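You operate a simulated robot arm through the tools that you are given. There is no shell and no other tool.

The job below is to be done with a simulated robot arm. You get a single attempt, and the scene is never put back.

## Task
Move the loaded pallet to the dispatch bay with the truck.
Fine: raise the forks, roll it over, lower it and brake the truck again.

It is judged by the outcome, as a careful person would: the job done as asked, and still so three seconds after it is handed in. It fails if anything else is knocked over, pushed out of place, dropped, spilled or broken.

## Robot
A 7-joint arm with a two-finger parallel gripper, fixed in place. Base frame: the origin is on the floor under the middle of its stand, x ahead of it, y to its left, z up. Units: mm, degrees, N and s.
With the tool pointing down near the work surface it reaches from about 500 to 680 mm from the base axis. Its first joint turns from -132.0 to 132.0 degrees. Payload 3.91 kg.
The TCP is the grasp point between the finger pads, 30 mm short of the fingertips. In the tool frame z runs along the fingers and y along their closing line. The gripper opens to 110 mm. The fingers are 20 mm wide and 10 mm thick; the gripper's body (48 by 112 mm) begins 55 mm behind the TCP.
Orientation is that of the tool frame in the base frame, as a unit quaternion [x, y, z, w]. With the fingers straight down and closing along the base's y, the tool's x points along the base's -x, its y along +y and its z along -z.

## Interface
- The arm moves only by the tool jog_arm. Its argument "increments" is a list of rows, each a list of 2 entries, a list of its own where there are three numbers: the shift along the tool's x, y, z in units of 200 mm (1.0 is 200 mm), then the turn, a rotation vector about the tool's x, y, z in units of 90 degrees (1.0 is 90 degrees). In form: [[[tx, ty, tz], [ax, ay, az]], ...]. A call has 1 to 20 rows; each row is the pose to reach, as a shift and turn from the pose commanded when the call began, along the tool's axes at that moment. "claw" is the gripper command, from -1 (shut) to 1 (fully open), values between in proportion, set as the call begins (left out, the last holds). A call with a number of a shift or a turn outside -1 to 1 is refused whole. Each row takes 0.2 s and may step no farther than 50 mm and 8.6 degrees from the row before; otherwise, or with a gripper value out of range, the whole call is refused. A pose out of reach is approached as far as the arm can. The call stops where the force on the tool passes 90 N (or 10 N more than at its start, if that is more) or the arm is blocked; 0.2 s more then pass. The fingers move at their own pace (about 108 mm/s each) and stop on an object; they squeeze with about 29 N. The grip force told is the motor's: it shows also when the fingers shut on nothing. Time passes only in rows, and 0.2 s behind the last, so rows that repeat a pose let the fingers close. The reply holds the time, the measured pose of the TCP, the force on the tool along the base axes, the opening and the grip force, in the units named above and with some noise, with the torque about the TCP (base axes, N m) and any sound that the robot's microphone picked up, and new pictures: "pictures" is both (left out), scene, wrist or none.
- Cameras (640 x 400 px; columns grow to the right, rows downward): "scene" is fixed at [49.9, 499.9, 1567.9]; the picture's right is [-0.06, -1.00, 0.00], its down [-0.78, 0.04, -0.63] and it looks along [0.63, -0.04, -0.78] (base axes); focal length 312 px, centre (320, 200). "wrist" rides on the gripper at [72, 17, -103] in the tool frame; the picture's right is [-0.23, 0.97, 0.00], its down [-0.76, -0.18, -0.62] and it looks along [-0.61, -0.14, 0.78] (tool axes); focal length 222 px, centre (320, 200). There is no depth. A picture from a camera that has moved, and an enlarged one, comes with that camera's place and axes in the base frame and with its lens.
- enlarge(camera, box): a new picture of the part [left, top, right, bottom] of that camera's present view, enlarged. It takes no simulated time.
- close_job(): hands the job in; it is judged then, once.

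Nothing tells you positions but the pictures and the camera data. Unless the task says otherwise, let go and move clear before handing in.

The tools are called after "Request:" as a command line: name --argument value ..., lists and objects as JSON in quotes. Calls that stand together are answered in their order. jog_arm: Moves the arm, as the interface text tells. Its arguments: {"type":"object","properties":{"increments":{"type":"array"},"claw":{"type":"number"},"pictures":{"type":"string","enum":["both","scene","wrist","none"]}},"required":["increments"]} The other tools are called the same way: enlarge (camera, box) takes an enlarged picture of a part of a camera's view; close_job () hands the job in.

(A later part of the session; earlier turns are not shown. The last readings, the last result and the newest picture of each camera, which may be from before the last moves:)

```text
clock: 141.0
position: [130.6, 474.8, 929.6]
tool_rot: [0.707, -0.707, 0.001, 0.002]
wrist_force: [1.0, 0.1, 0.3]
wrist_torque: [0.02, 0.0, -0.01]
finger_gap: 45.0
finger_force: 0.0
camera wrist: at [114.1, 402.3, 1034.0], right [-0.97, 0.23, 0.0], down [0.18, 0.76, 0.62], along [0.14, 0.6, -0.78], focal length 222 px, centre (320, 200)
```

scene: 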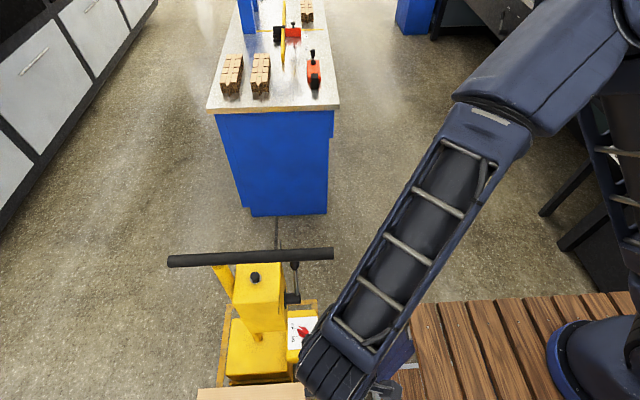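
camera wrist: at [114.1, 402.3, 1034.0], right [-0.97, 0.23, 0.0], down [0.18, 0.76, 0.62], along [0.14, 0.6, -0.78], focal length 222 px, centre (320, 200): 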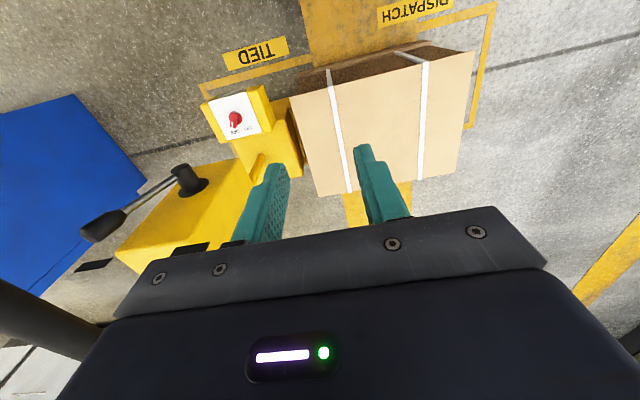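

The truck is steady with its handle at x≈393. I'll rise above the handlebar, go back over it at y≈650, and re-grip to roll it back to the bay.

Request:
jog_arm --increments '[[[0, 0, -0.2], [0, 0, 0]], [[0, 0, -0.4], [0, 0, 0]], [[0, 0, -0.6], [0, 0, 0]], [[0, 0, -0.8], [0, 0, 0]], [[-0.1, -0.12, -0.8], [0, 0, 0]], [[-0.2, -0.24, -0.8], [0, 0, 0]], [[-0.32, -0.38, -0.8], [0, 0, 0]], [[-0.44, -0.52, -0.8], [0, 0, 0]], [[-0.56, -0.66, -0.8], [0, 0, 0]], [[-0.68, -0.8, -0.8], [0, 0, 0]], [[-0.8, -0.94, -0.8], [0, 0, 0]], [[-0.8, -0.94, -0.8], [0, 0, 0]]]' --claw 0.5

```text
clock: 143.6
position: [322.2, 630.5, 1090.4]
tool_rot: [-0.706, 0.708, -0.001, 0.001]
wrist_force: [-0.2, 0.0, -0.1]
wrist_torque: [0.0, -0.03, -0.02]
finger_gap: 82.4
finger_force: 0.0
camera wrist: at [305.2, 558.8, 1194.7], right [-0.97, 0.23, 0.0], down [0.18, 0.76, 0.62], along [0.14, 0.61, -0.78], focal length 222 px, centre (320, 200)
```

scene: 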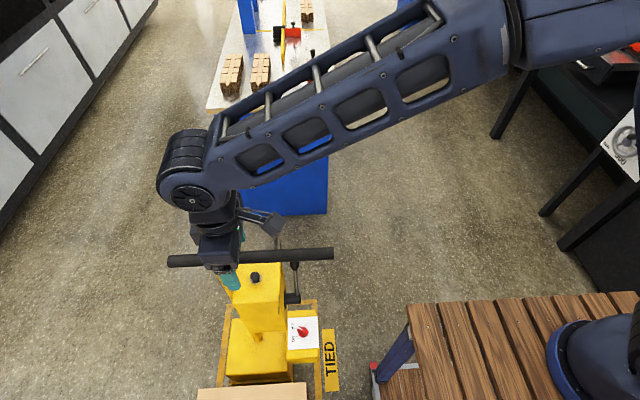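
wrist: 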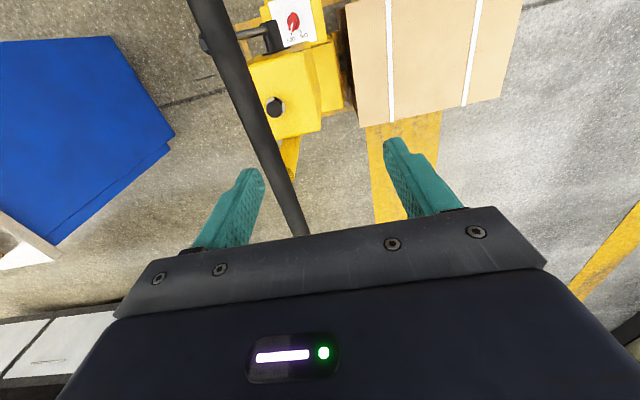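

Request:
enlarge --camera "wrist" --box '[160, 0, 540, 240]'

Request:
enlarge --camera "scene" --box '[150, 230, 360, 400]'

```text
1.67 times, centred on (350, 120) of wrist
camera zoom: at [305.2, 558.8, 1194.7], right [-0.97, 0.23, 0.0], down [0.18, 0.76, 0.62], along [0.14, 0.61, -0.78], focal length 370 px, centre (270, 333)
```

zoom: 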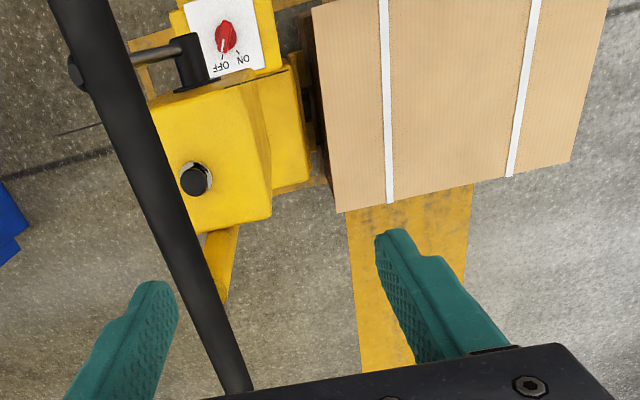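

```text
2.35 times, centred on (255, 315) of scene
camera zoom: at [49.9, 499.9, 1567.9], right [-0.06, -1.0, 0.0], down [-0.78, 0.04, -0.63], along [0.63, -0.04, -0.78], focal length 735 px, centre (473, -71)
```

zoom: 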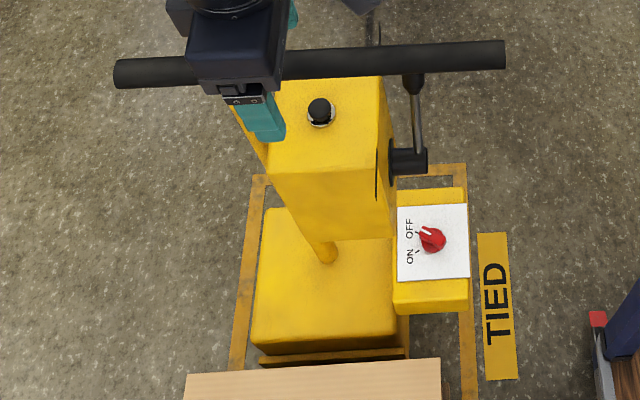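

The truck is still square to the bay lines. I'll align over the bar at x≈392 and descend to grip it.

Request:
jog_arm --increments '[[[-0.05, -0.175, 0], [0, 0, 0]], [[-0.1, -0.35, 0], [0, 0, 0]], [[-0.1, -0.35, 0.13], [0, 0, 0]], [[-0.1, -0.35, 0.26], [0, 0, 0]], [[-0.1, -0.35, 0.39], [0, 0, 0]], [[-0.1, -0.35, 0.52], [0, 0, 0]], [[-0.1, -0.35, 0.66], [0, 0, 0]], [[-0.1, -0.35, 0.66], [0, 0, 0]]]' --pictures "wrist"

Request:
jog_arm --increments '[[[0, 0, 0], [0, 0, 0]], [[0, 0, 0], [0, 0, 0]], [[0, 0, 0], [0, 0, 0]], [[0, 0, 0], [0, 0, 0]], [[0, 0, 0], [0, 0, 0]]]' --claw -1

```text
clock: 145.4
position: [387.0, 649.5, 956.0]
tool_rot: [0.707, -0.707, 0.001, 0.0]
wrist_force: [-0.1, 0.9, -0.2]
wrist_torque: [-0.01, 0.01, 0.01]
finger_gap: 82.4
finger_force: 0.1
camera wrist: at [371.4, 577.9, 1061.2], right [-0.97, 0.23, 0.0], down [0.18, 0.76, 0.62], along [0.14, 0.61, -0.78], focal length 222 px, centre (320, 200)
```

wrist: 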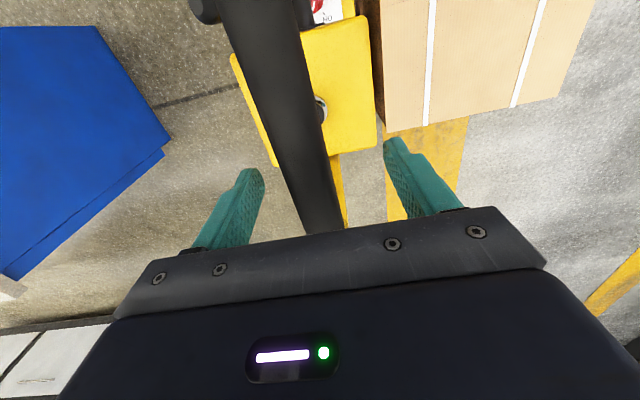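

```text
clock: 146.6
position: [387.9, 649.1, 957.9]
tool_rot: [-0.707, 0.707, -0.001, 0.0]
wrist_force: [-4.5, -0.6, -1.7]
wrist_torque: [-0.55, 0.12, 0.37]
finger_gap: 27.6
finger_force: 45.5
camera wrist: at [371.2, 577.9, 1061.3], right [-0.97, 0.23, 0.0], down [0.18, 0.76, 0.62], along [0.14, 0.61, -0.78], focal length 222 px, centre (320, 200)
```

scene: 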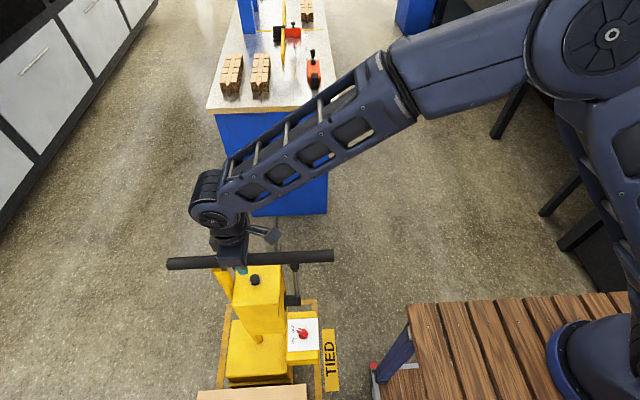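
wrist: 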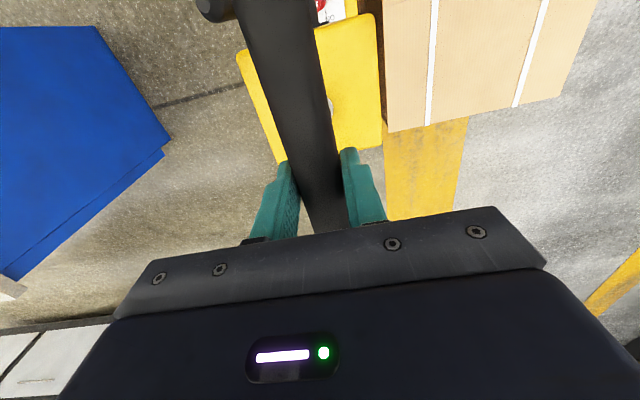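

Gripped again at x≈388. I'll roll the truck back toward the bay smoothly.

Request:
jog_arm --increments '[[[0, 0.01, 0], [0, 0, 0]], [[0, 0.03, 0], [0, 0, 0]], [[0, 0.06, 0], [0, 0, 0]], [[0, 0.1, 0], [0, 0, 0]], [[0, 0.15, 0], [0, 0, 0]], [[0, 0.21, 0], [0, 0, 0]], [[0, 0.27, 0], [0, 0, 0]], [[0, 0.33, 0], [0, 0, 0]], [[0, 0.39, 0], [0, 0, 0]], [[0, 0.45, 0], [0, 0, 0]], [[0, 0.51, 0], [0, 0, 0]], [[0, 0.57, 0], [0, 0, 0]], [[0, 0.62, 0], [0, 0, 0]], [[0, 0.66, 0], [0, 0, 0]], [[0, 0.69, 0], [0, 0, 0]], [[0, 0.715, 0], [0, 0, 0]], [[0, 0.735, 0], [0, 0, 0]], [[0, 0.745, 0], [0, 0, 0]], [[0, 0.75, 0], [0, 0, 0]], [[0, 0.75, 0], [0, 0, 0]]]' --pictures "scene"

Request:
jog_arm --increments '[[[0, 0.01, 0], [0, 0, 0]], [[0, 0.03, 0], [0, 0, 0]], [[0, 0.06, 0], [0, 0, 0]], [[0, 0.1, 0], [0, 0, 0]], [[0, 0.15, 0], [0, 0, 0]], [[0, 0.2, 0], [0, 0, 0]], [[0, 0.24, 0], [0, 0, 0]], [[0, 0.275, 0], [0, 0, 0]], [[0, 0.3, 0], [0, 0, 0]], [[0, 0.32, 0], [0, 0, 0]], [[0, 0.33, 0], [0, 0, 0]], [[0, 0.335, 0], [0, 0, 0]], [[0, 0.335, 0], [0, 0, 0]]]'

```text
clock: 150.8
position: [237.9, 649.7, 957.7]
tool_rot: [-0.707, 0.707, -0.001, -0.001]
wrist_force: [4.1, 17.3, -27.8]
wrist_torque: [1.02, 0.04, 0.02]
finger_gap: 27.7
finger_force: 45.0
```

scene: 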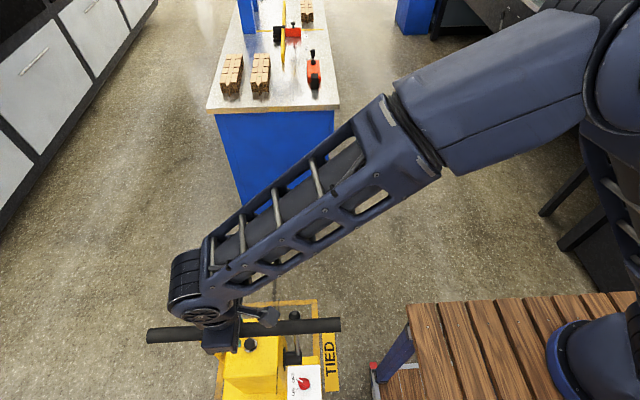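

```text
clock: 153.6
position: [172.9, 649.9, 957.9]
tool_rot: [-0.706, 0.708, -0.002, -0.001]
wrist_force: [1.8, 1.9, -34.1]
wrist_torque: [0.67, -0.01, 0.01]
finger_gap: 27.9
finger_force: 45.3
camera wrist: at [156.4, 578.2, 1061.7], right [-0.97, 0.23, 0.0], down [0.18, 0.76, 0.62], along [0.14, 0.6, -0.78], focal length 222 px, centre (320, 200)
```

scene: 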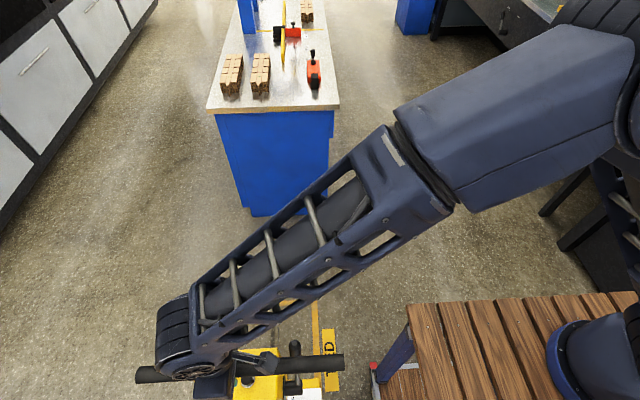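
wrist: 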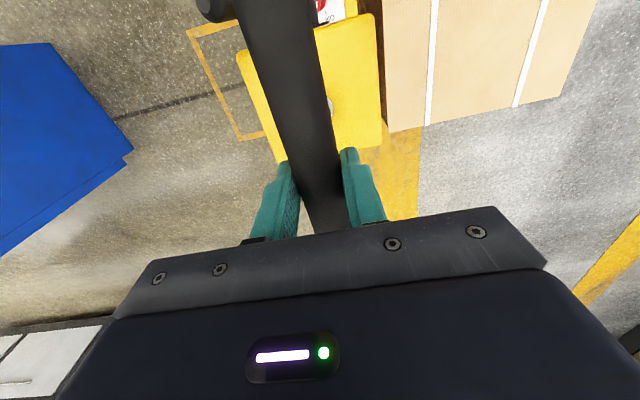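

The truck is back in place at x≈173. I'll release the handle gently, rise, and take the same route as the first knob approach from the −x side, which was clear of the handle.

Request:
jog_arm --increments '[[[0, 0, 0], [0, 0, 0]], [[0, 0, 0], [0, 0, 0]], [[0, 0, 0], [0, 0, 0]], [[0, 0, -0.1], [0, 0, 0]], [[0, 0, -0.25], [0, 0, 0]], [[0, 0, -0.45], [0, 0, 0]], [[0, 0, -0.65], [0, 0, 0]], [[0, 0, -0.65], [0, 0, 0]]]' --claw 0.5 --pictures "scene"

Request:
jog_arm --increments '[[[0.1, 0.06, -0.08], [0, 0, 0]], [[0.22, 0.14, -0.16], [0, 0, 0]], [[0.35, 0.22, -0.24], [0, 0, 0]], [[0.48, 0.3, -0.32], [0, 0, 0]], [[0.62, 0.39, -0.36], [0, 0, 0]], [[0.75, 0.47, -0.36], [0, 0, 0]], [[0.75, 0.47, -0.36], [0, 0, 0]]]' --claw -1

```text
clock: 155.4
position: [169.7, 652.9, 1085.8]
tool_rot: [-0.706, 0.708, -0.002, 0.0]
wrist_force: [-0.1, -0.1, -0.7]
wrist_torque: [0.0, -0.01, 0.01]
finger_gap: 82.6
finger_force: 0.1
```

scene: 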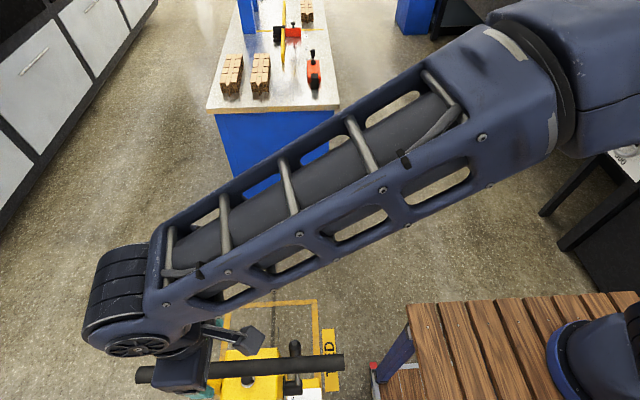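

```text
clock: 157.0
position: [78.4, 501.7, 1160.3]
tool_rot: [-0.707, 0.707, -0.001, 0.0]
wrist_force: [0.0, -0.6, 0.0]
wrist_torque: [-0.02, 0.01, -0.03]
finger_gap: 0.0
finger_force: 29.3
camera wrist: at [61.4, 429.5, 1264.0], right [-0.97, 0.23, 0.0], down [0.18, 0.76, 0.62], along [0.14, 0.61, -0.78], focal length 222 px, centre (320, 200)
```

scene: 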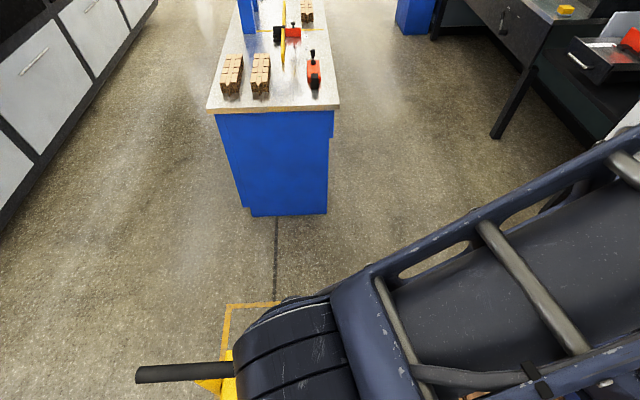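
wrist: 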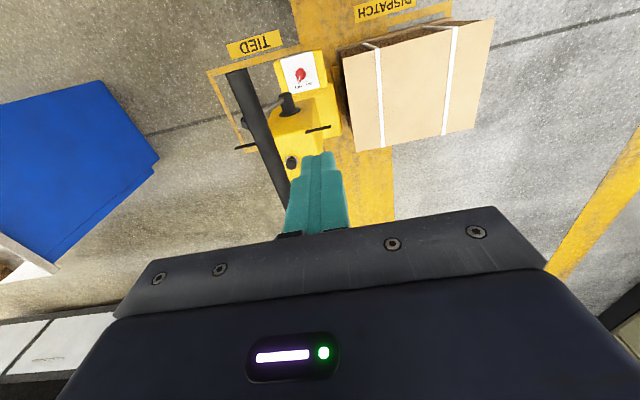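

Request:
jog_arm --increments '[[[0, 0.05, 0.025], [0, 0, 0.0833]], [[0, 0.1, 0.049], [0, 0, 0.1667]], [[0, 0.15, 0.074], [0, 0, 0.25]], [[0, 0.2, 0.098], [0, 0, 0.3333]], [[0, 0.25, 0.123], [0, 0, 0.4167]], [[0, 0.3, 0.148], [0, 0, 0.5]], [[0, 0.35, 0.172], [0, 0, 0.5833]], [[0, 0.4, 0.197], [0, 0, 0.6667]], [[0, 0.45, 0.221], [0, 0, 0.75]], [[0, 0.5, 0.246], [0, 0, 0.8333]], [[0, 0.55, 0.27], [0, 0, 0.9167]], [[0, 0.6, 0.295], [0, 0, 1.0]], [[0, 0.6, 0.295], [0, 0, 1.0]]]' --pictures "none"

Request:
jog_arm --increments '[[[-0.02, 0.01, 0.2], [0, 0, 0]], [[-0.04, 0.02, 0.4], [0, 0, 0]], [[-0.06, 0.03, 0.6], [0, 0, 0]], [[-0.08, 0.04, 0.8], [0, 0, 0]], [[-0.1, 0.05, 1.0], [0, 0, 0]]]'

```text
clock: 159.8
position: [-44.5, 501.3, 1099.5]
tool_rot: [0.001, 1.0, -0.001, 0.001]
wrist_force: [-0.6, 0.5, 0.0]
wrist_torque: [-0.02, -0.01, -0.01]
finger_gap: 0.2
finger_force: 28.6
```

```text
clock: 161.0
position: [-20.5, 513.6, 901.9]
tool_rot: [0.001, 1.0, 0.0, 0.001]
wrist_force: [-0.7, 0.2, -0.8]
wrist_torque: [0.0, 0.03, -0.01]
finger_gap: 0.2
finger_force: 28.9
camera wrist: at [-92.0, 530.0, 1006.1], right [0.23, 0.97, 0.0], down [0.76, -0.18, 0.62], along [0.61, -0.14, -0.78], focal length 222 px, centre (320, 200)
```

scene: 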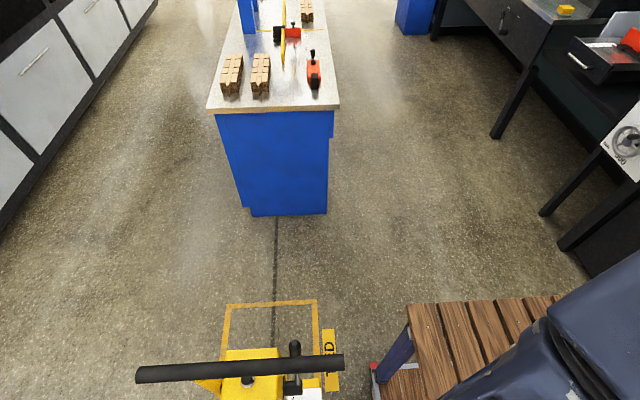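
wrist: 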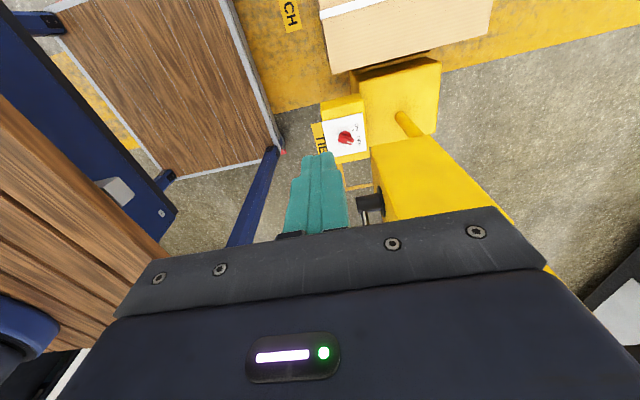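

Request:
jog_arm --increments '[[[-0.011, 0.0, 0.1], [0, -0.0556, 0]], [[-0.021, 0.0, 0.2], [0, -0.1112, 0]], [[-0.032, 0.0, 0.3], [0, -0.1668, 0]], [[-0.042, 0.0, 0.4], [0, -0.2224, 0]], [[-0.053, 0.0, 0.5], [0, -0.278, 0]], [[-0.063, 0.0, 0.6], [0, -0.3336, 0]], [[-0.074, 0.0, 0.7], [0, -0.3892, 0]], [[-0.084, 0.0, 0.8], [0, -0.4448, 0]], [[-0.095, 0.0, 0.9], [0, -0.5004, 0]], [[-0.105, 0.0, 1.0], [0, -0.556, 0]], [[-0.105, 0.0, 1.0], [0, -0.556, 0]]]' --pictures "none"

Request:
jog_arm --increments '[[[0.086, 0.006, 0.11], [0, 0, 0]], [[0.171, 0.012, 0.22], [0, 0, 0]], [[0.257, 0.018, 0.33], [0, 0, 0]], [[0.343, 0.024, 0.44], [0, 0, 0]], [[0.43, 0.03, 0.55], [0, 0, 0]], [[0.514, 0.035, 0.66], [0, 0, 0]], [[0.514, 0.035, 0.66], [0, 0, 0]]]'

Request:
enlarge --camera "wrist" --box '[250, 40, 420, 190]'

```text
clock: 163.4
position: [-0.5, 510.5, 699.5]
tool_rot: [0.0, 0.906, -0.001, 0.424]
wrist_force: [-0.6, 0.8, 0.1]
wrist_torque: [-0.01, 0.0, 0.0]
finger_gap: 0.0
finger_force: 29.1
```

```text
clock: 165.0
position: [35.9, 517.4, 535.4]
tool_rot: [0.0, 0.906, -0.001, 0.424]
wrist_force: [-1.0, 0.0, -0.6]
wrist_torque: [0.02, -0.01, 0.01]
finger_gap: 0.0
finger_force: 29.1
camera wrist: at [-89.1, 534.7, 546.8], right [0.15, 0.97, 0.17], down [0.01, -0.18, 0.98], along [0.99, -0.14, -0.04], focal length 222 px, centre (320, 200)
```

scene: 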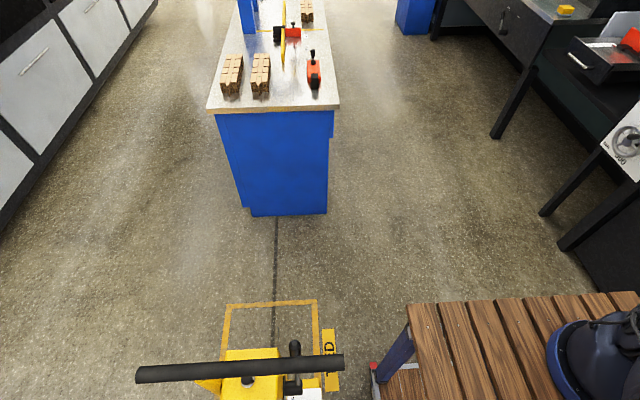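
wrist: 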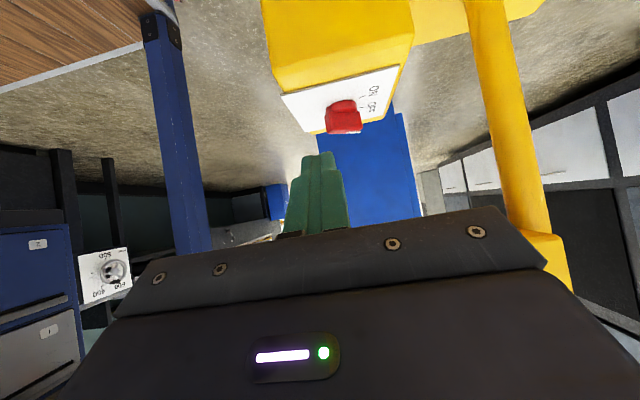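

```text
2.67 times, centred on (335, 115) of wrist
camera zoom: at [-89.1, 534.7, 546.8], right [0.15, 0.97, 0.17], down [0.01, -0.18, 0.98], along [0.99, -0.14, -0.04], focal length 592 px, centre (280, 427)
```

zoom: 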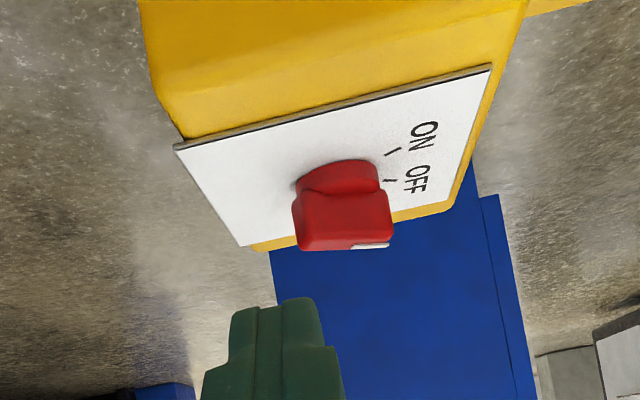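

The bar's tail −x corner is at about (134, 529). I'll position the fingertip in front of it with better overlap, y≈523.

Request:
jog_arm --increments '[[[-0.002, 0.01, 0.1], [0, 0, 0]], [[-0.004, 0.02, 0.2], [0, 0, 0]], [[-0.006, 0.0275, 0.3], [0, 0, 0]], [[-0.007, 0.0275, 0.393], [0, 0, 0]], [[-0.007, 0.0275, 0.393], [0, 0, 0]]]'

Request:
enlarge --camera "wrist" --box '[250, 60, 420, 210]'

```text
clock: 166.2
position: [93.9, 522.0, 486.7]
tool_rot: [0.001, 0.906, -0.001, 0.423]
wrist_force: [-0.9, -0.3, 0.1]
wrist_torque: [0.0, -0.01, -0.02]
finger_gap: 0.1
finger_force: 29.0
camera wrist: at [-31.7, 538.8, 498.3], right [0.15, 0.97, 0.17], down [0.01, -0.18, 0.98], along [0.99, -0.14, -0.04], focal length 222 px, centre (320, 200)
```

scene: 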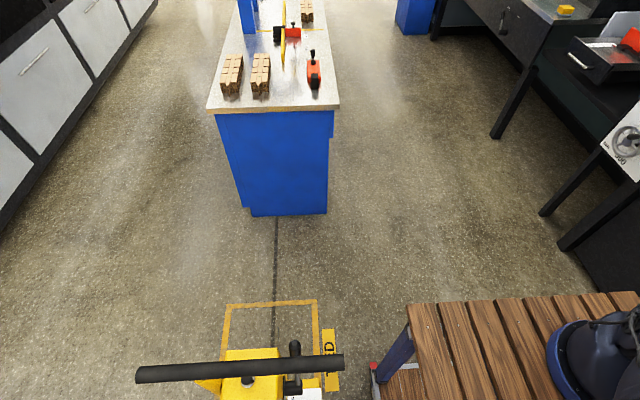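
wrist: 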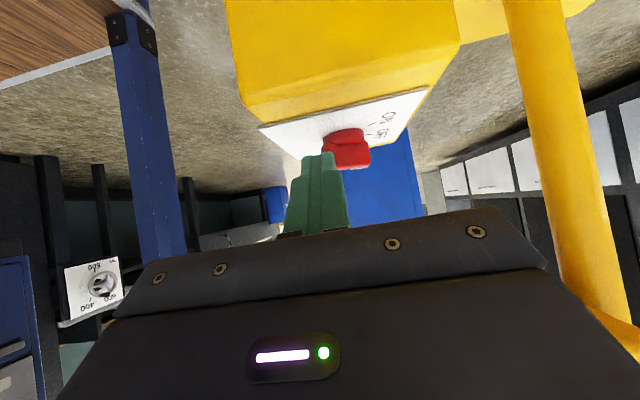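

```text
2.67 times, centred on (335, 135) of wrist
camera zoom: at [-31.7, 538.8, 498.3], right [0.15, 0.97, 0.17], down [0.01, -0.18, 0.98], along [0.99, -0.14, -0.04], focal length 592 px, centre (280, 373)
```

zoom: 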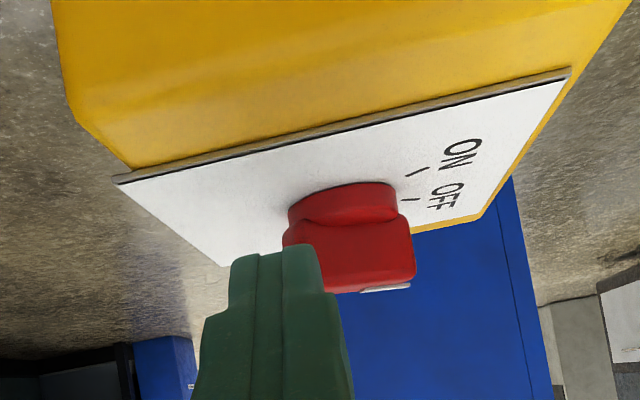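

I'll shift 2 mm more in +y, then give the tail a quick 30 mm push. A quick push should turn the knob before the heavy truck can roll. Then I'll withdraw at once.

Request:
jog_arm --increments '[[[0, 0.012, 0], [0, 0, 0]], [[0, 0.012, 0], [0, 0, 0]], [[-0.0965, 0.012, 0.115], [0, 0, 0]], [[-0.016, 0.012, 0.019], [0, 0, 0]], [[0, 0.012, 0], [0, 0, 0]]]'

Request:
enlarge --camera "wrist" --box '[250, 60, 420, 210]'

Request:
enlarge --camera "scene" --box '[180, 290, 360, 400]'

```text
clock: 167.4
position: [95.9, 524.8, 488.7]
tool_rot: [0.0, 0.906, -0.002, 0.424]
wrist_force: [0.1, 0.4, -0.7]
wrist_torque: [0.0, 0.0, -0.01]
finger_gap: 0.0
finger_force: 28.7
camera wrist: at [-29.4, 542.4, 499.4], right [0.15, 0.97, 0.17], down [0.01, -0.18, 0.98], along [0.99, -0.14, -0.03], focal length 222 px, centre (320, 200)
```

scene: 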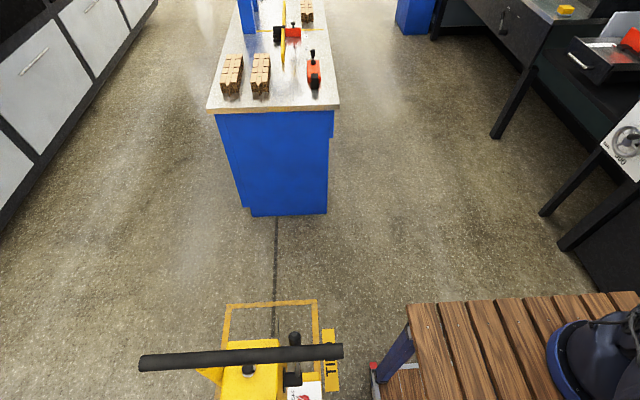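
wrist: 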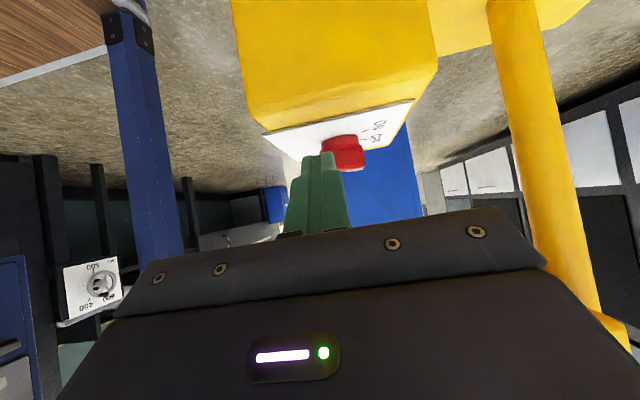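

```text
2.67 times, centred on (335, 135) of wrist
camera zoom: at [-29.4, 542.4, 499.4], right [0.15, 0.97, 0.17], down [0.01, -0.18, 0.98], along [0.99, -0.14, -0.03], focal length 592 px, centre (280, 373)
```

zoom: 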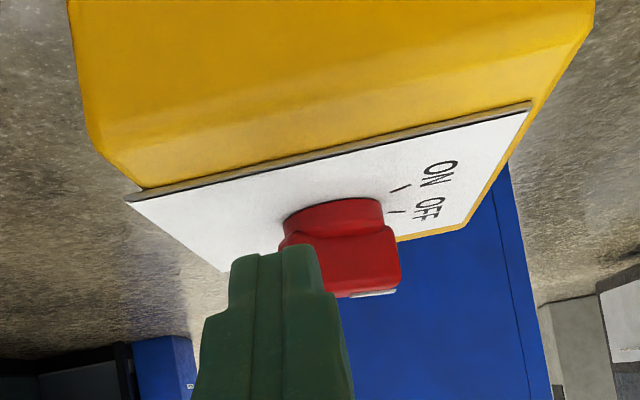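

```text
3.56 times, centred on (270, 345) of scene
camera zoom: at [49.9, 499.9, 1567.9], right [-0.06, -1.0, 0.0], down [-0.78, 0.04, -0.63], along [0.63, -0.04, -0.78], focal length 1111 px, centre (498, -316)
```

zoom: 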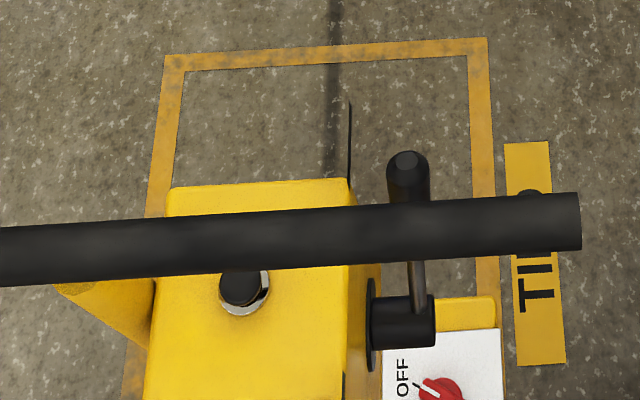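

The knob barely reacted and the truck rolled about +18 mm instead, so it rolls very easily and pushing won't work. I'll check that it's at rest and look at the knob's angle.

Request:
jog_arm --increments '[[[0, 0, -0.1], [0, 0, 0]], [[0, 0, -0.3], [0, 0, 0]]]'

Request:
enlarge --camera "wrist" --box '[280, 60, 400, 170]'

Request:
enlarge --camera "scene" --box '[180, 290, 360, 400]'

```text
clock: 168.0
position: [48.7, 524.7, 526.5]
tool_rot: [0.0, 0.906, -0.001, 0.424]
wrist_force: [-0.3, -0.1, 0.3]
wrist_torque: [-0.03, -0.02, 0.02]
finger_gap: 0.0
finger_force: 29.0
camera wrist: at [-76.5, 541.9, 537.7], right [0.15, 0.97, 0.17], down [0.01, -0.18, 0.98], along [0.99, -0.14, -0.03], focal length 222 px, centre (320, 200)
```

scene: 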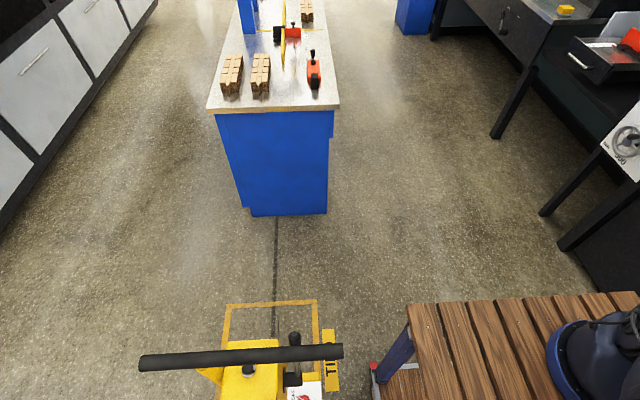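
wrist: 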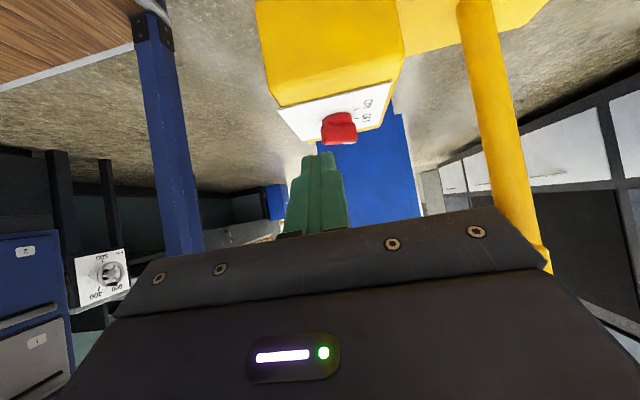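

```text
3.64 times, centred on (340, 115) of wrist
camera zoom: at [-76.5, 541.9, 537.7], right [0.15, 0.97, 0.17], down [0.01, -0.18, 0.98], along [0.99, -0.14, -0.03], focal length 808 px, centre (247, 509)
```

zoom: 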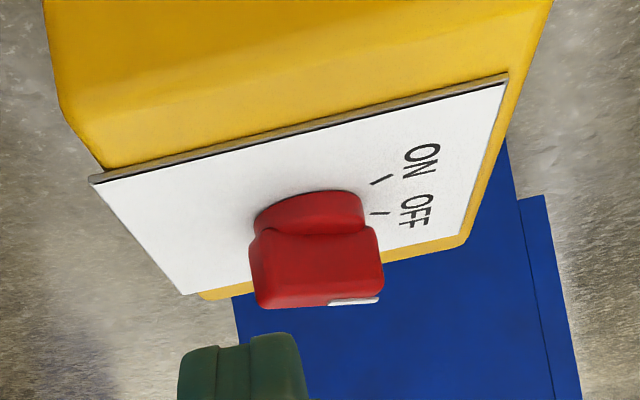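

```text
3.56 times, centred on (270, 345) of scene
camera zoom: at [49.9, 499.9, 1567.9], right [-0.06, -1.0, 0.0], down [-0.78, 0.04, -0.63], along [0.63, -0.04, -0.78], focal length 1111 px, centre (498, -316)
```

zoom: 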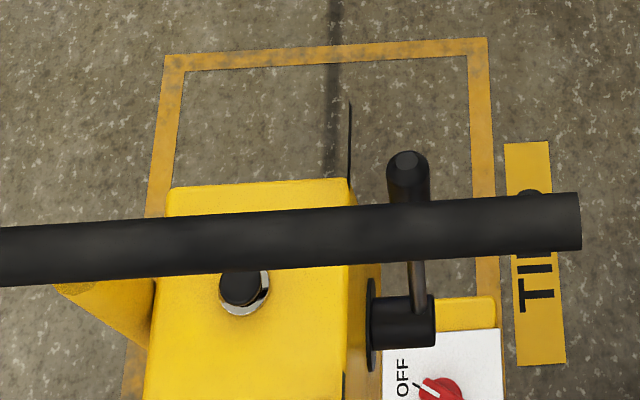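

The truck is at rest but the knob needs more than rolling resistance. A better idea is to squeeze between two parts of the truck itself: one finger on the knob's tail and the other on the far (+x) side of the brake box. That puts no net force on the truck. I'll retreat by the same safe route first.

Request:
jog_arm --increments '[[[-0.085, -0.012, -0.124], [0, 0, 0]], [[-0.169, -0.023, -0.248], [0, 0, 0]], [[-0.254, -0.035, -0.373], [0, 0, 0]], [[-0.338, -0.047, -0.497], [0, 0, 0]], [[-0.423, -0.058, -0.621], [0, 0, 0]], [[-0.507, -0.07, -0.745], [0, 0, 0]]]' --pictures "none"

Request:
jog_arm --increments '[[[-0.07, 0, -0.072], [0, 0.0556, 0]], [[-0.14, 0, -0.144], [0, 0.1112, 0]], [[-0.21, 0, -0.216], [0, 0.1668, 0]], [[-0.28, 0, -0.288], [0, 0.2224, 0]], [[-0.35, 0, -0.36], [0, 0.278, 0]], [[-0.42, 0, -0.432], [0, 0.3336, 0]], [[-0.49, 0, -0.504], [0, 0.3892, 0]], [[-0.56, 0, -0.576], [0, 0.4448, 0]], [[-0.63, 0, -0.648], [0, 0.5004, 0]], [[-0.7, 0, -0.72], [0, 0.556, 0]]]' --pictures "none"

Request:
jog_arm --increments '[[[0.02, -0.01, -0.2], [0, 0, 0]], [[0.04, -0.02, -0.4], [0, 0, 0]], [[0.06, -0.03, -0.6], [0, 0, 0]], [[0.08, -0.04, -0.8], [0, 0, 0]], [[0.1, -0.05, -1.0], [0, 0, 0]]]' --pictures "scene"

```text
clock: 169.4
position: [-1.6, 510.6, 700.9]
tool_rot: [0.0, 0.906, -0.001, 0.423]
wrist_force: [-0.5, -0.4, -0.2]
wrist_torque: [-0.02, 0.01, 0.0]
finger_gap: 0.2
finger_force: 29.1
```

```text
clock: 171.6
position: [-22.4, 511.3, 899.7]
tool_rot: [0.0, 1.0, -0.001, 0.0]
wrist_force: [-0.2, -0.1, 0.3]
wrist_torque: [0.01, -0.01, -0.03]
finger_gap: 0.0
finger_force: 28.7
```

```text
clock: 172.8
position: [-41.8, 503.4, 1096.8]
tool_rot: [0.001, 1.0, -0.001, 0.001]
wrist_force: [1.1, -0.2, 0.0]
wrist_torque: [-0.03, 0.0, -0.02]
finger_gap: 0.2
finger_force: 28.8
```

scene: 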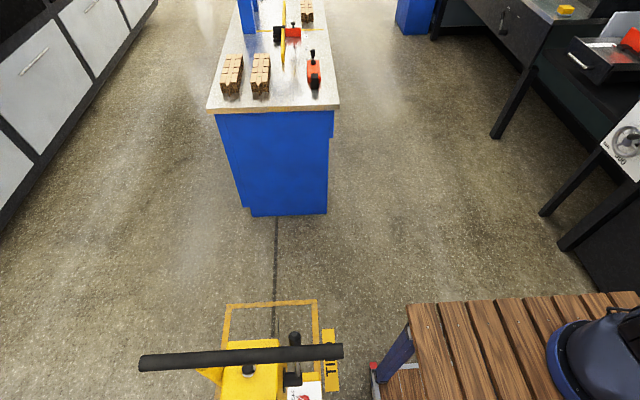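

Request:
jog_arm --increments '[[[-0.05, 0, -0.025], [0, 0, -0.0833]], [[-0.1, 0, -0.05], [0, 0, -0.1667]], [[-0.15, 0, -0.075], [0, 0, -0.25]], [[-0.2, 0, -0.1], [0, 0, -0.3333]], [[-0.25, 0, -0.125], [0, 0, -0.4167]], [[-0.3, 0, -0.15], [0, 0, -0.5]], [[-0.35, 0, -0.175], [0, 0, -0.5833]], [[-0.4, 0, -0.2], [0, 0, -0.6667]], [[-0.45, 0, -0.225], [0, 0, -0.75]], [[-0.5, 0, -0.25], [0, 0, -0.8333]], [[-0.55, 0, -0.275], [0, 0, -0.9167]], [[-0.605, 0, -0.3], [0, 0, -1.0]]]' --claw 1 --pictures "none"

Request:
jog_arm --increments '[[[0.02, -0.2, 0], [0, 0, 0]], [[0.04, -0.4, 0], [0, 0, 0]], [[0.06, -0.6, 0], [0, 0, 0]], [[0.08, -0.8, 0], [0, 0, 0]], [[0.1, -1.0, 0], [0, 0, 0]], [[0.1, -1.0, 0], [0, 0, 0]]]'

```text
clock: 175.4
position: [75.9, 502.2, 1160.5]
tool_rot: [0.707, -0.707, 0.001, 0.0]
wrist_force: [0.0, -0.7, 0.1]
wrist_torque: [0.01, -0.02, 0.0]
finger_gap: 109.8
finger_force: 0.0
```

```text
clock: 176.8
position: [278.6, 480.0, 1161.3]
tool_rot: [-0.707, 0.707, -0.002, 0.0]
wrist_force: [-0.3, -1.0, 0.4]
wrist_torque: [0.02, 0.0, 0.02]
finger_gap: 110.1
finger_force: 0.0
camera wrist: at [262.4, 407.6, 1265.0], right [-0.97, 0.23, 0.0], down [0.18, 0.76, 0.62], along [0.14, 0.61, -0.78], focal length 222 px, centre (320, 200)
```

scene: 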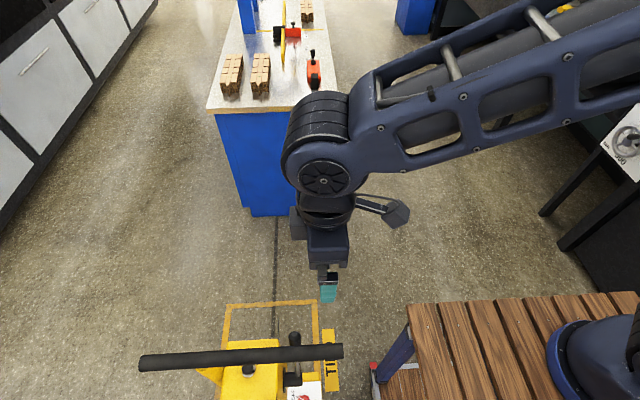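
wrist: 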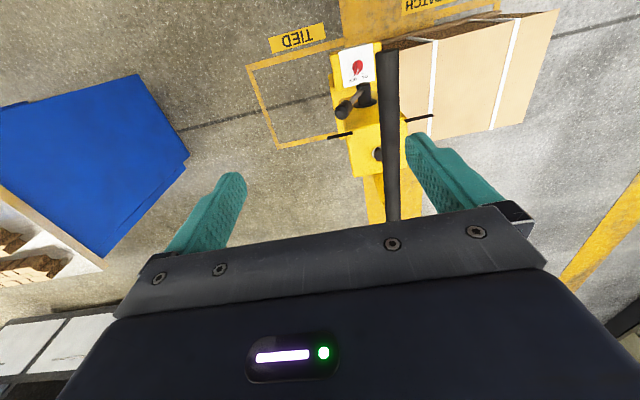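

The arm is on the open side of the truck with its elbow toward +x, clear of the handle. The knob is at about x≈170. I'll descend on the +x side in stages, checking for clearance.

Request:
jog_arm --increments '[[[0.025, -0.16, 0.15], [0, 0, 0]], [[0.05, -0.305, 0.3], [0, 0, 0]], [[0.05, -0.305, 0.5], [0, 0, 0]], [[0.05, -0.305, 0.75], [0, 0, 0]], [[0.05, -0.305, 1.0], [0, 0, 0]]]' --pictures "scene"

Request:
jog_arm --increments '[[[0, 0, 0.2], [0, 0, 0]], [[0, 0, 0.4], [0, 0, 0]], [[0, 0, 0.6], [0, 0, 0]], [[0, 0, 0.8], [0, 0, 0]], [[0, 0, 1.0], [0, 0, 0]]]'

```text
clock: 178.0
position: [338.7, 472.0, 960.7]
tool_rot: [-0.706, 0.708, -0.001, 0.0]
wrist_force: [-0.9, -0.3, 0.1]
wrist_torque: [0.02, -0.01, 0.0]
finger_gap: 109.9
finger_force: 0.0
```

scene: 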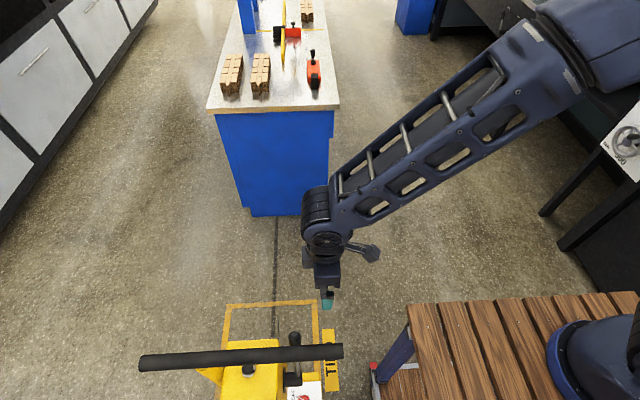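

```text
clock: 179.2
position: [342.1, 472.5, 759.9]
tool_rot: [-0.707, 0.707, -0.001, 0.0]
wrist_force: [-0.7, 0.5, -0.1]
wrist_torque: [0.01, -0.02, 0.0]
finger_gap: 110.0
finger_force: 0.0
camera wrist: at [325.4, 399.6, 864.1], right [-0.97, 0.23, 0.0], down [0.18, 0.76, 0.62], along [0.14, 0.61, -0.78], focal length 222 px, centre (320, 200)
```

scene: 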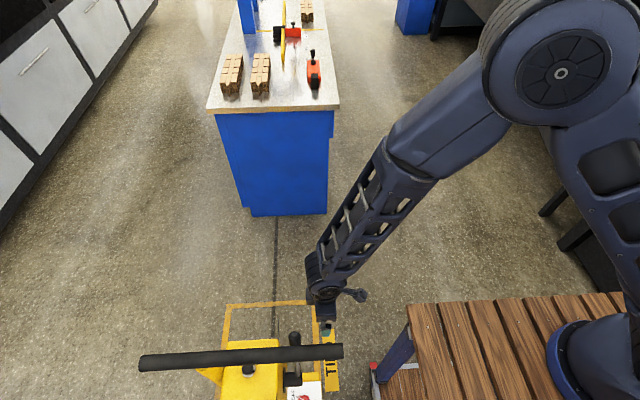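
wrist: 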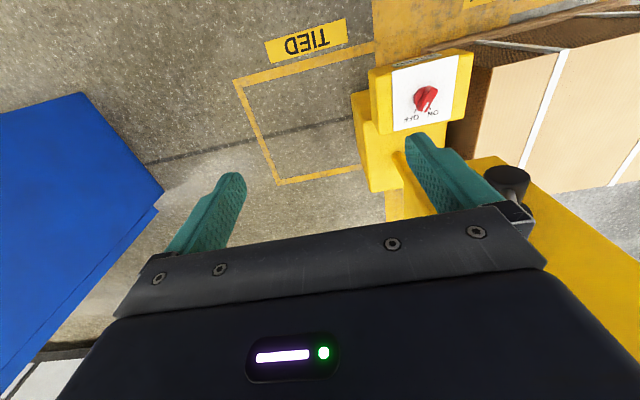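

Request:
enlarge --camera "wrist" --box '[350, 30, 490, 150]'

```text
3.33 times, centred on (420, 90) of wrist
camera zoom: at [325.4, 399.6, 864.1], right [-0.97, 0.23, 0.0], down [0.18, 0.76, 0.62], along [0.14, 0.61, -0.78], focal length 740 px, centre (-13, 567)
```

zoom: 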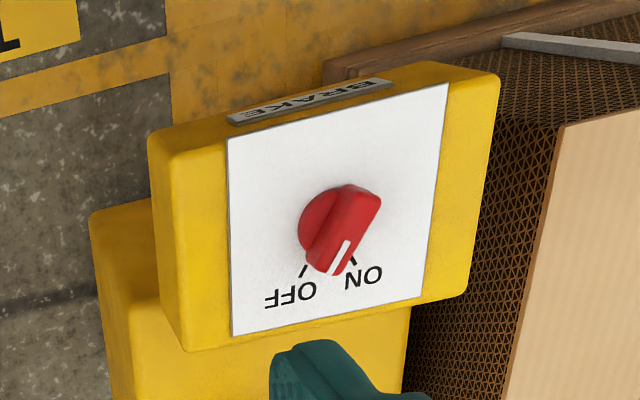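

Request:
enlarge --camera "wrist" --box '[362, 60, 422, 110]'

Request:
enlarge --camera "wrist" --box '[405, 75, 450, 115]'

```text
8.00 times, centred on (392, 85) of wrist
camera zoom: at [325.4, 399.6, 864.1], right [-0.97, 0.23, 0.0], down [0.18, 0.76, 0.62], along [0.14, 0.61, -0.78], focal length 1777 px, centre (-256, 1120)
```

zoom: 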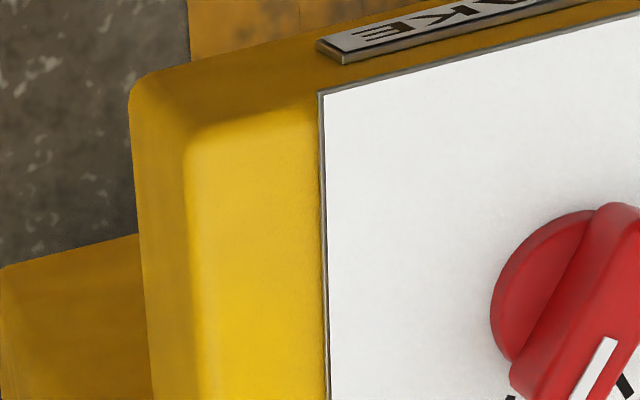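

```text
10.00 times, centred on (428, 95) of wrist
camera zoom: at [325.4, 399.6, 864.1], right [-0.97, 0.23, 0.0], down [0.18, 0.76, 0.62], along [0.14, 0.61, -0.78], focal length 2221 px, centre (-755, 1250)
```

zoom: 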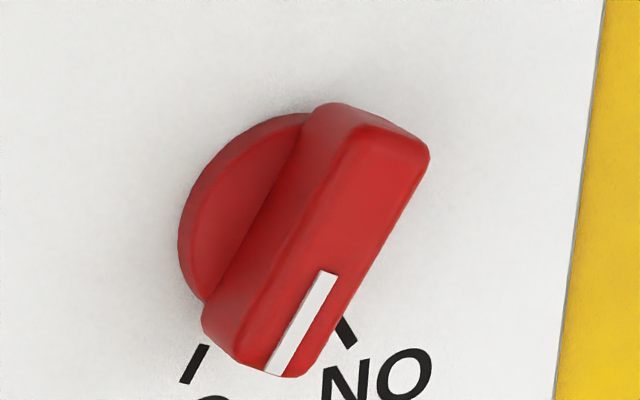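

The knob is centred at about (172, 541), the box's +x edge is at about x≈250, and the tail corner is at (158, 528). I'll tilt 15° so the −x finger ends higher than the +x one, and approach low, keeping clear of the lever ball.

Request:
jog_arm --increments '[[[-0.006, 0.018, 0.133], [-0.0278, 0, 0]], [[-0.0125, 0.037, 0.267], [-0.0556, 0, 0]], [[-0.019, 0.055, 0.4], [-0.0833, 0, 0]], [[-0.025, 0.073, 0.533], [-0.1111, 0, 0]], [[-0.031, 0.092, 0.667], [-0.1389, 0, 0]], [[-0.0375, 0.11, 0.8], [-0.1667, 0, 0]], [[-0.0375, 0.11, 0.8], [-0.1667, 0, 0]]]'

```text
clock: 180.8
position: [319.2, 478.4, 600.5]
tool_rot: [-0.701, 0.702, 0.092, -0.092]
wrist_force: [0.2, -0.6, -0.2]
wrist_torque: [-0.02, 0.0, 0.0]
finger_gap: 110.0
finger_force: 0.1
camera wrist: at [329.4, 406.5, 704.9], right [-0.94, 0.23, 0.25], down [0.33, 0.76, 0.56], along [-0.06, 0.61, -0.79], focal length 222 px, centre (320, 200)
```

scene: 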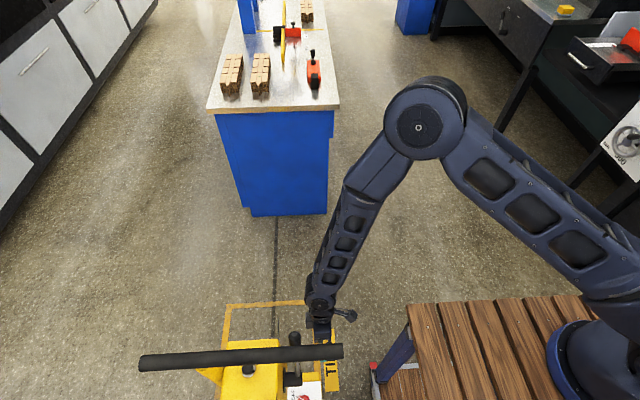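
wrist: 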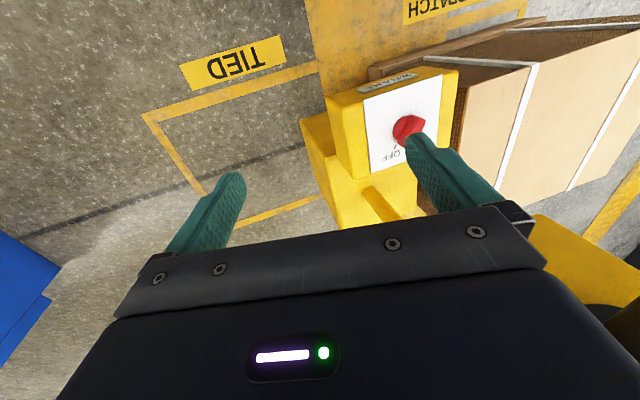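

Request:
jog_arm --increments '[[[-0.045, 0.073, 0.095], [0, 0, 0]], [[-0.089, 0.146, 0.189], [0, 0, 0]], [[-0.134, 0.22, 0.284], [0, 0, 0]], [[-0.178, 0.293, 0.378], [0, 0, 0]], [[-0.223, 0.366, 0.473], [0, 0, 0]], [[-0.223, 0.366, 0.473], [0, 0, 0]]]'

Request:
enlarge --camera "wrist" --box '[160, 60, 520, 260]'

```text
clock: 182.2
position: [220.0, 522.0, 526.5]
tool_rot: [-0.701, 0.702, 0.091, -0.092]
wrist_force: [-0.2, 0.7, 0.3]
wrist_torque: [0.08, 0.02, 0.0]
finger_gap: 109.9
finger_force: 0.0
camera wrist: at [232.0, 450.6, 630.9], right [-0.94, 0.23, 0.25], down [0.33, 0.76, 0.55], along [-0.06, 0.61, -0.79], focal length 222 px, centre (320, 200)
```

scene: 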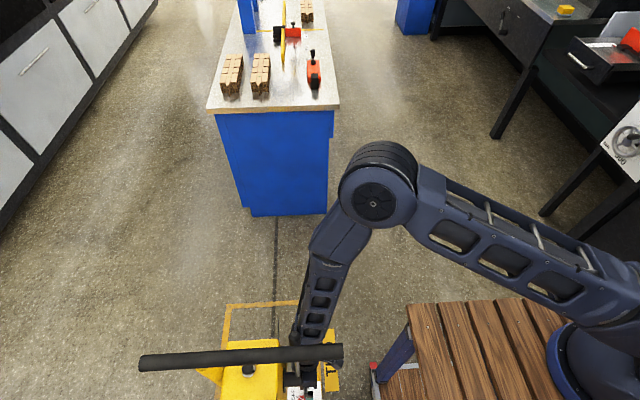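
wrist: 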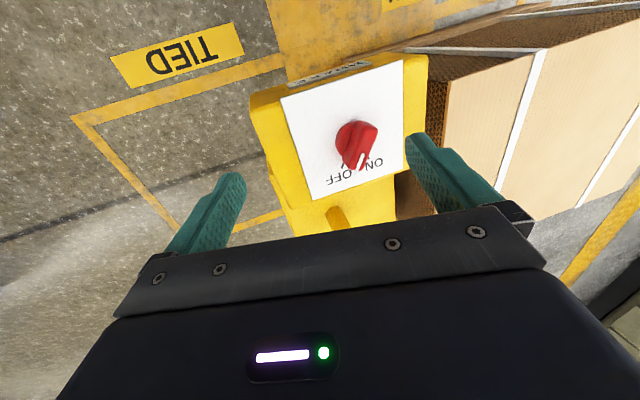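

```text
1.78 times, centred on (340, 160) of wrist
camera zoom: at [232.0, 450.6, 630.9], right [-0.94, 0.23, 0.25], down [0.33, 0.76, 0.55], along [-0.06, 0.61, -0.79], focal length 395 px, centre (284, 271)
```

zoom: 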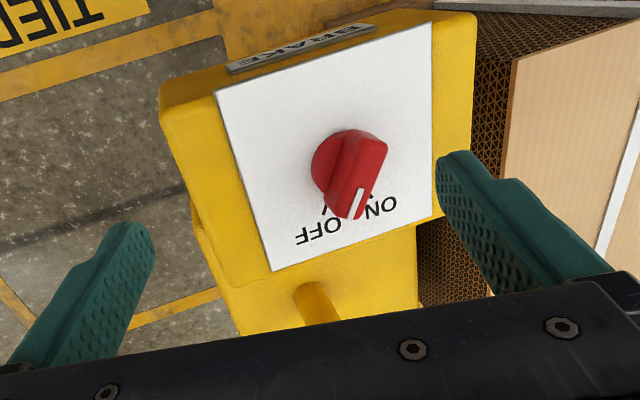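

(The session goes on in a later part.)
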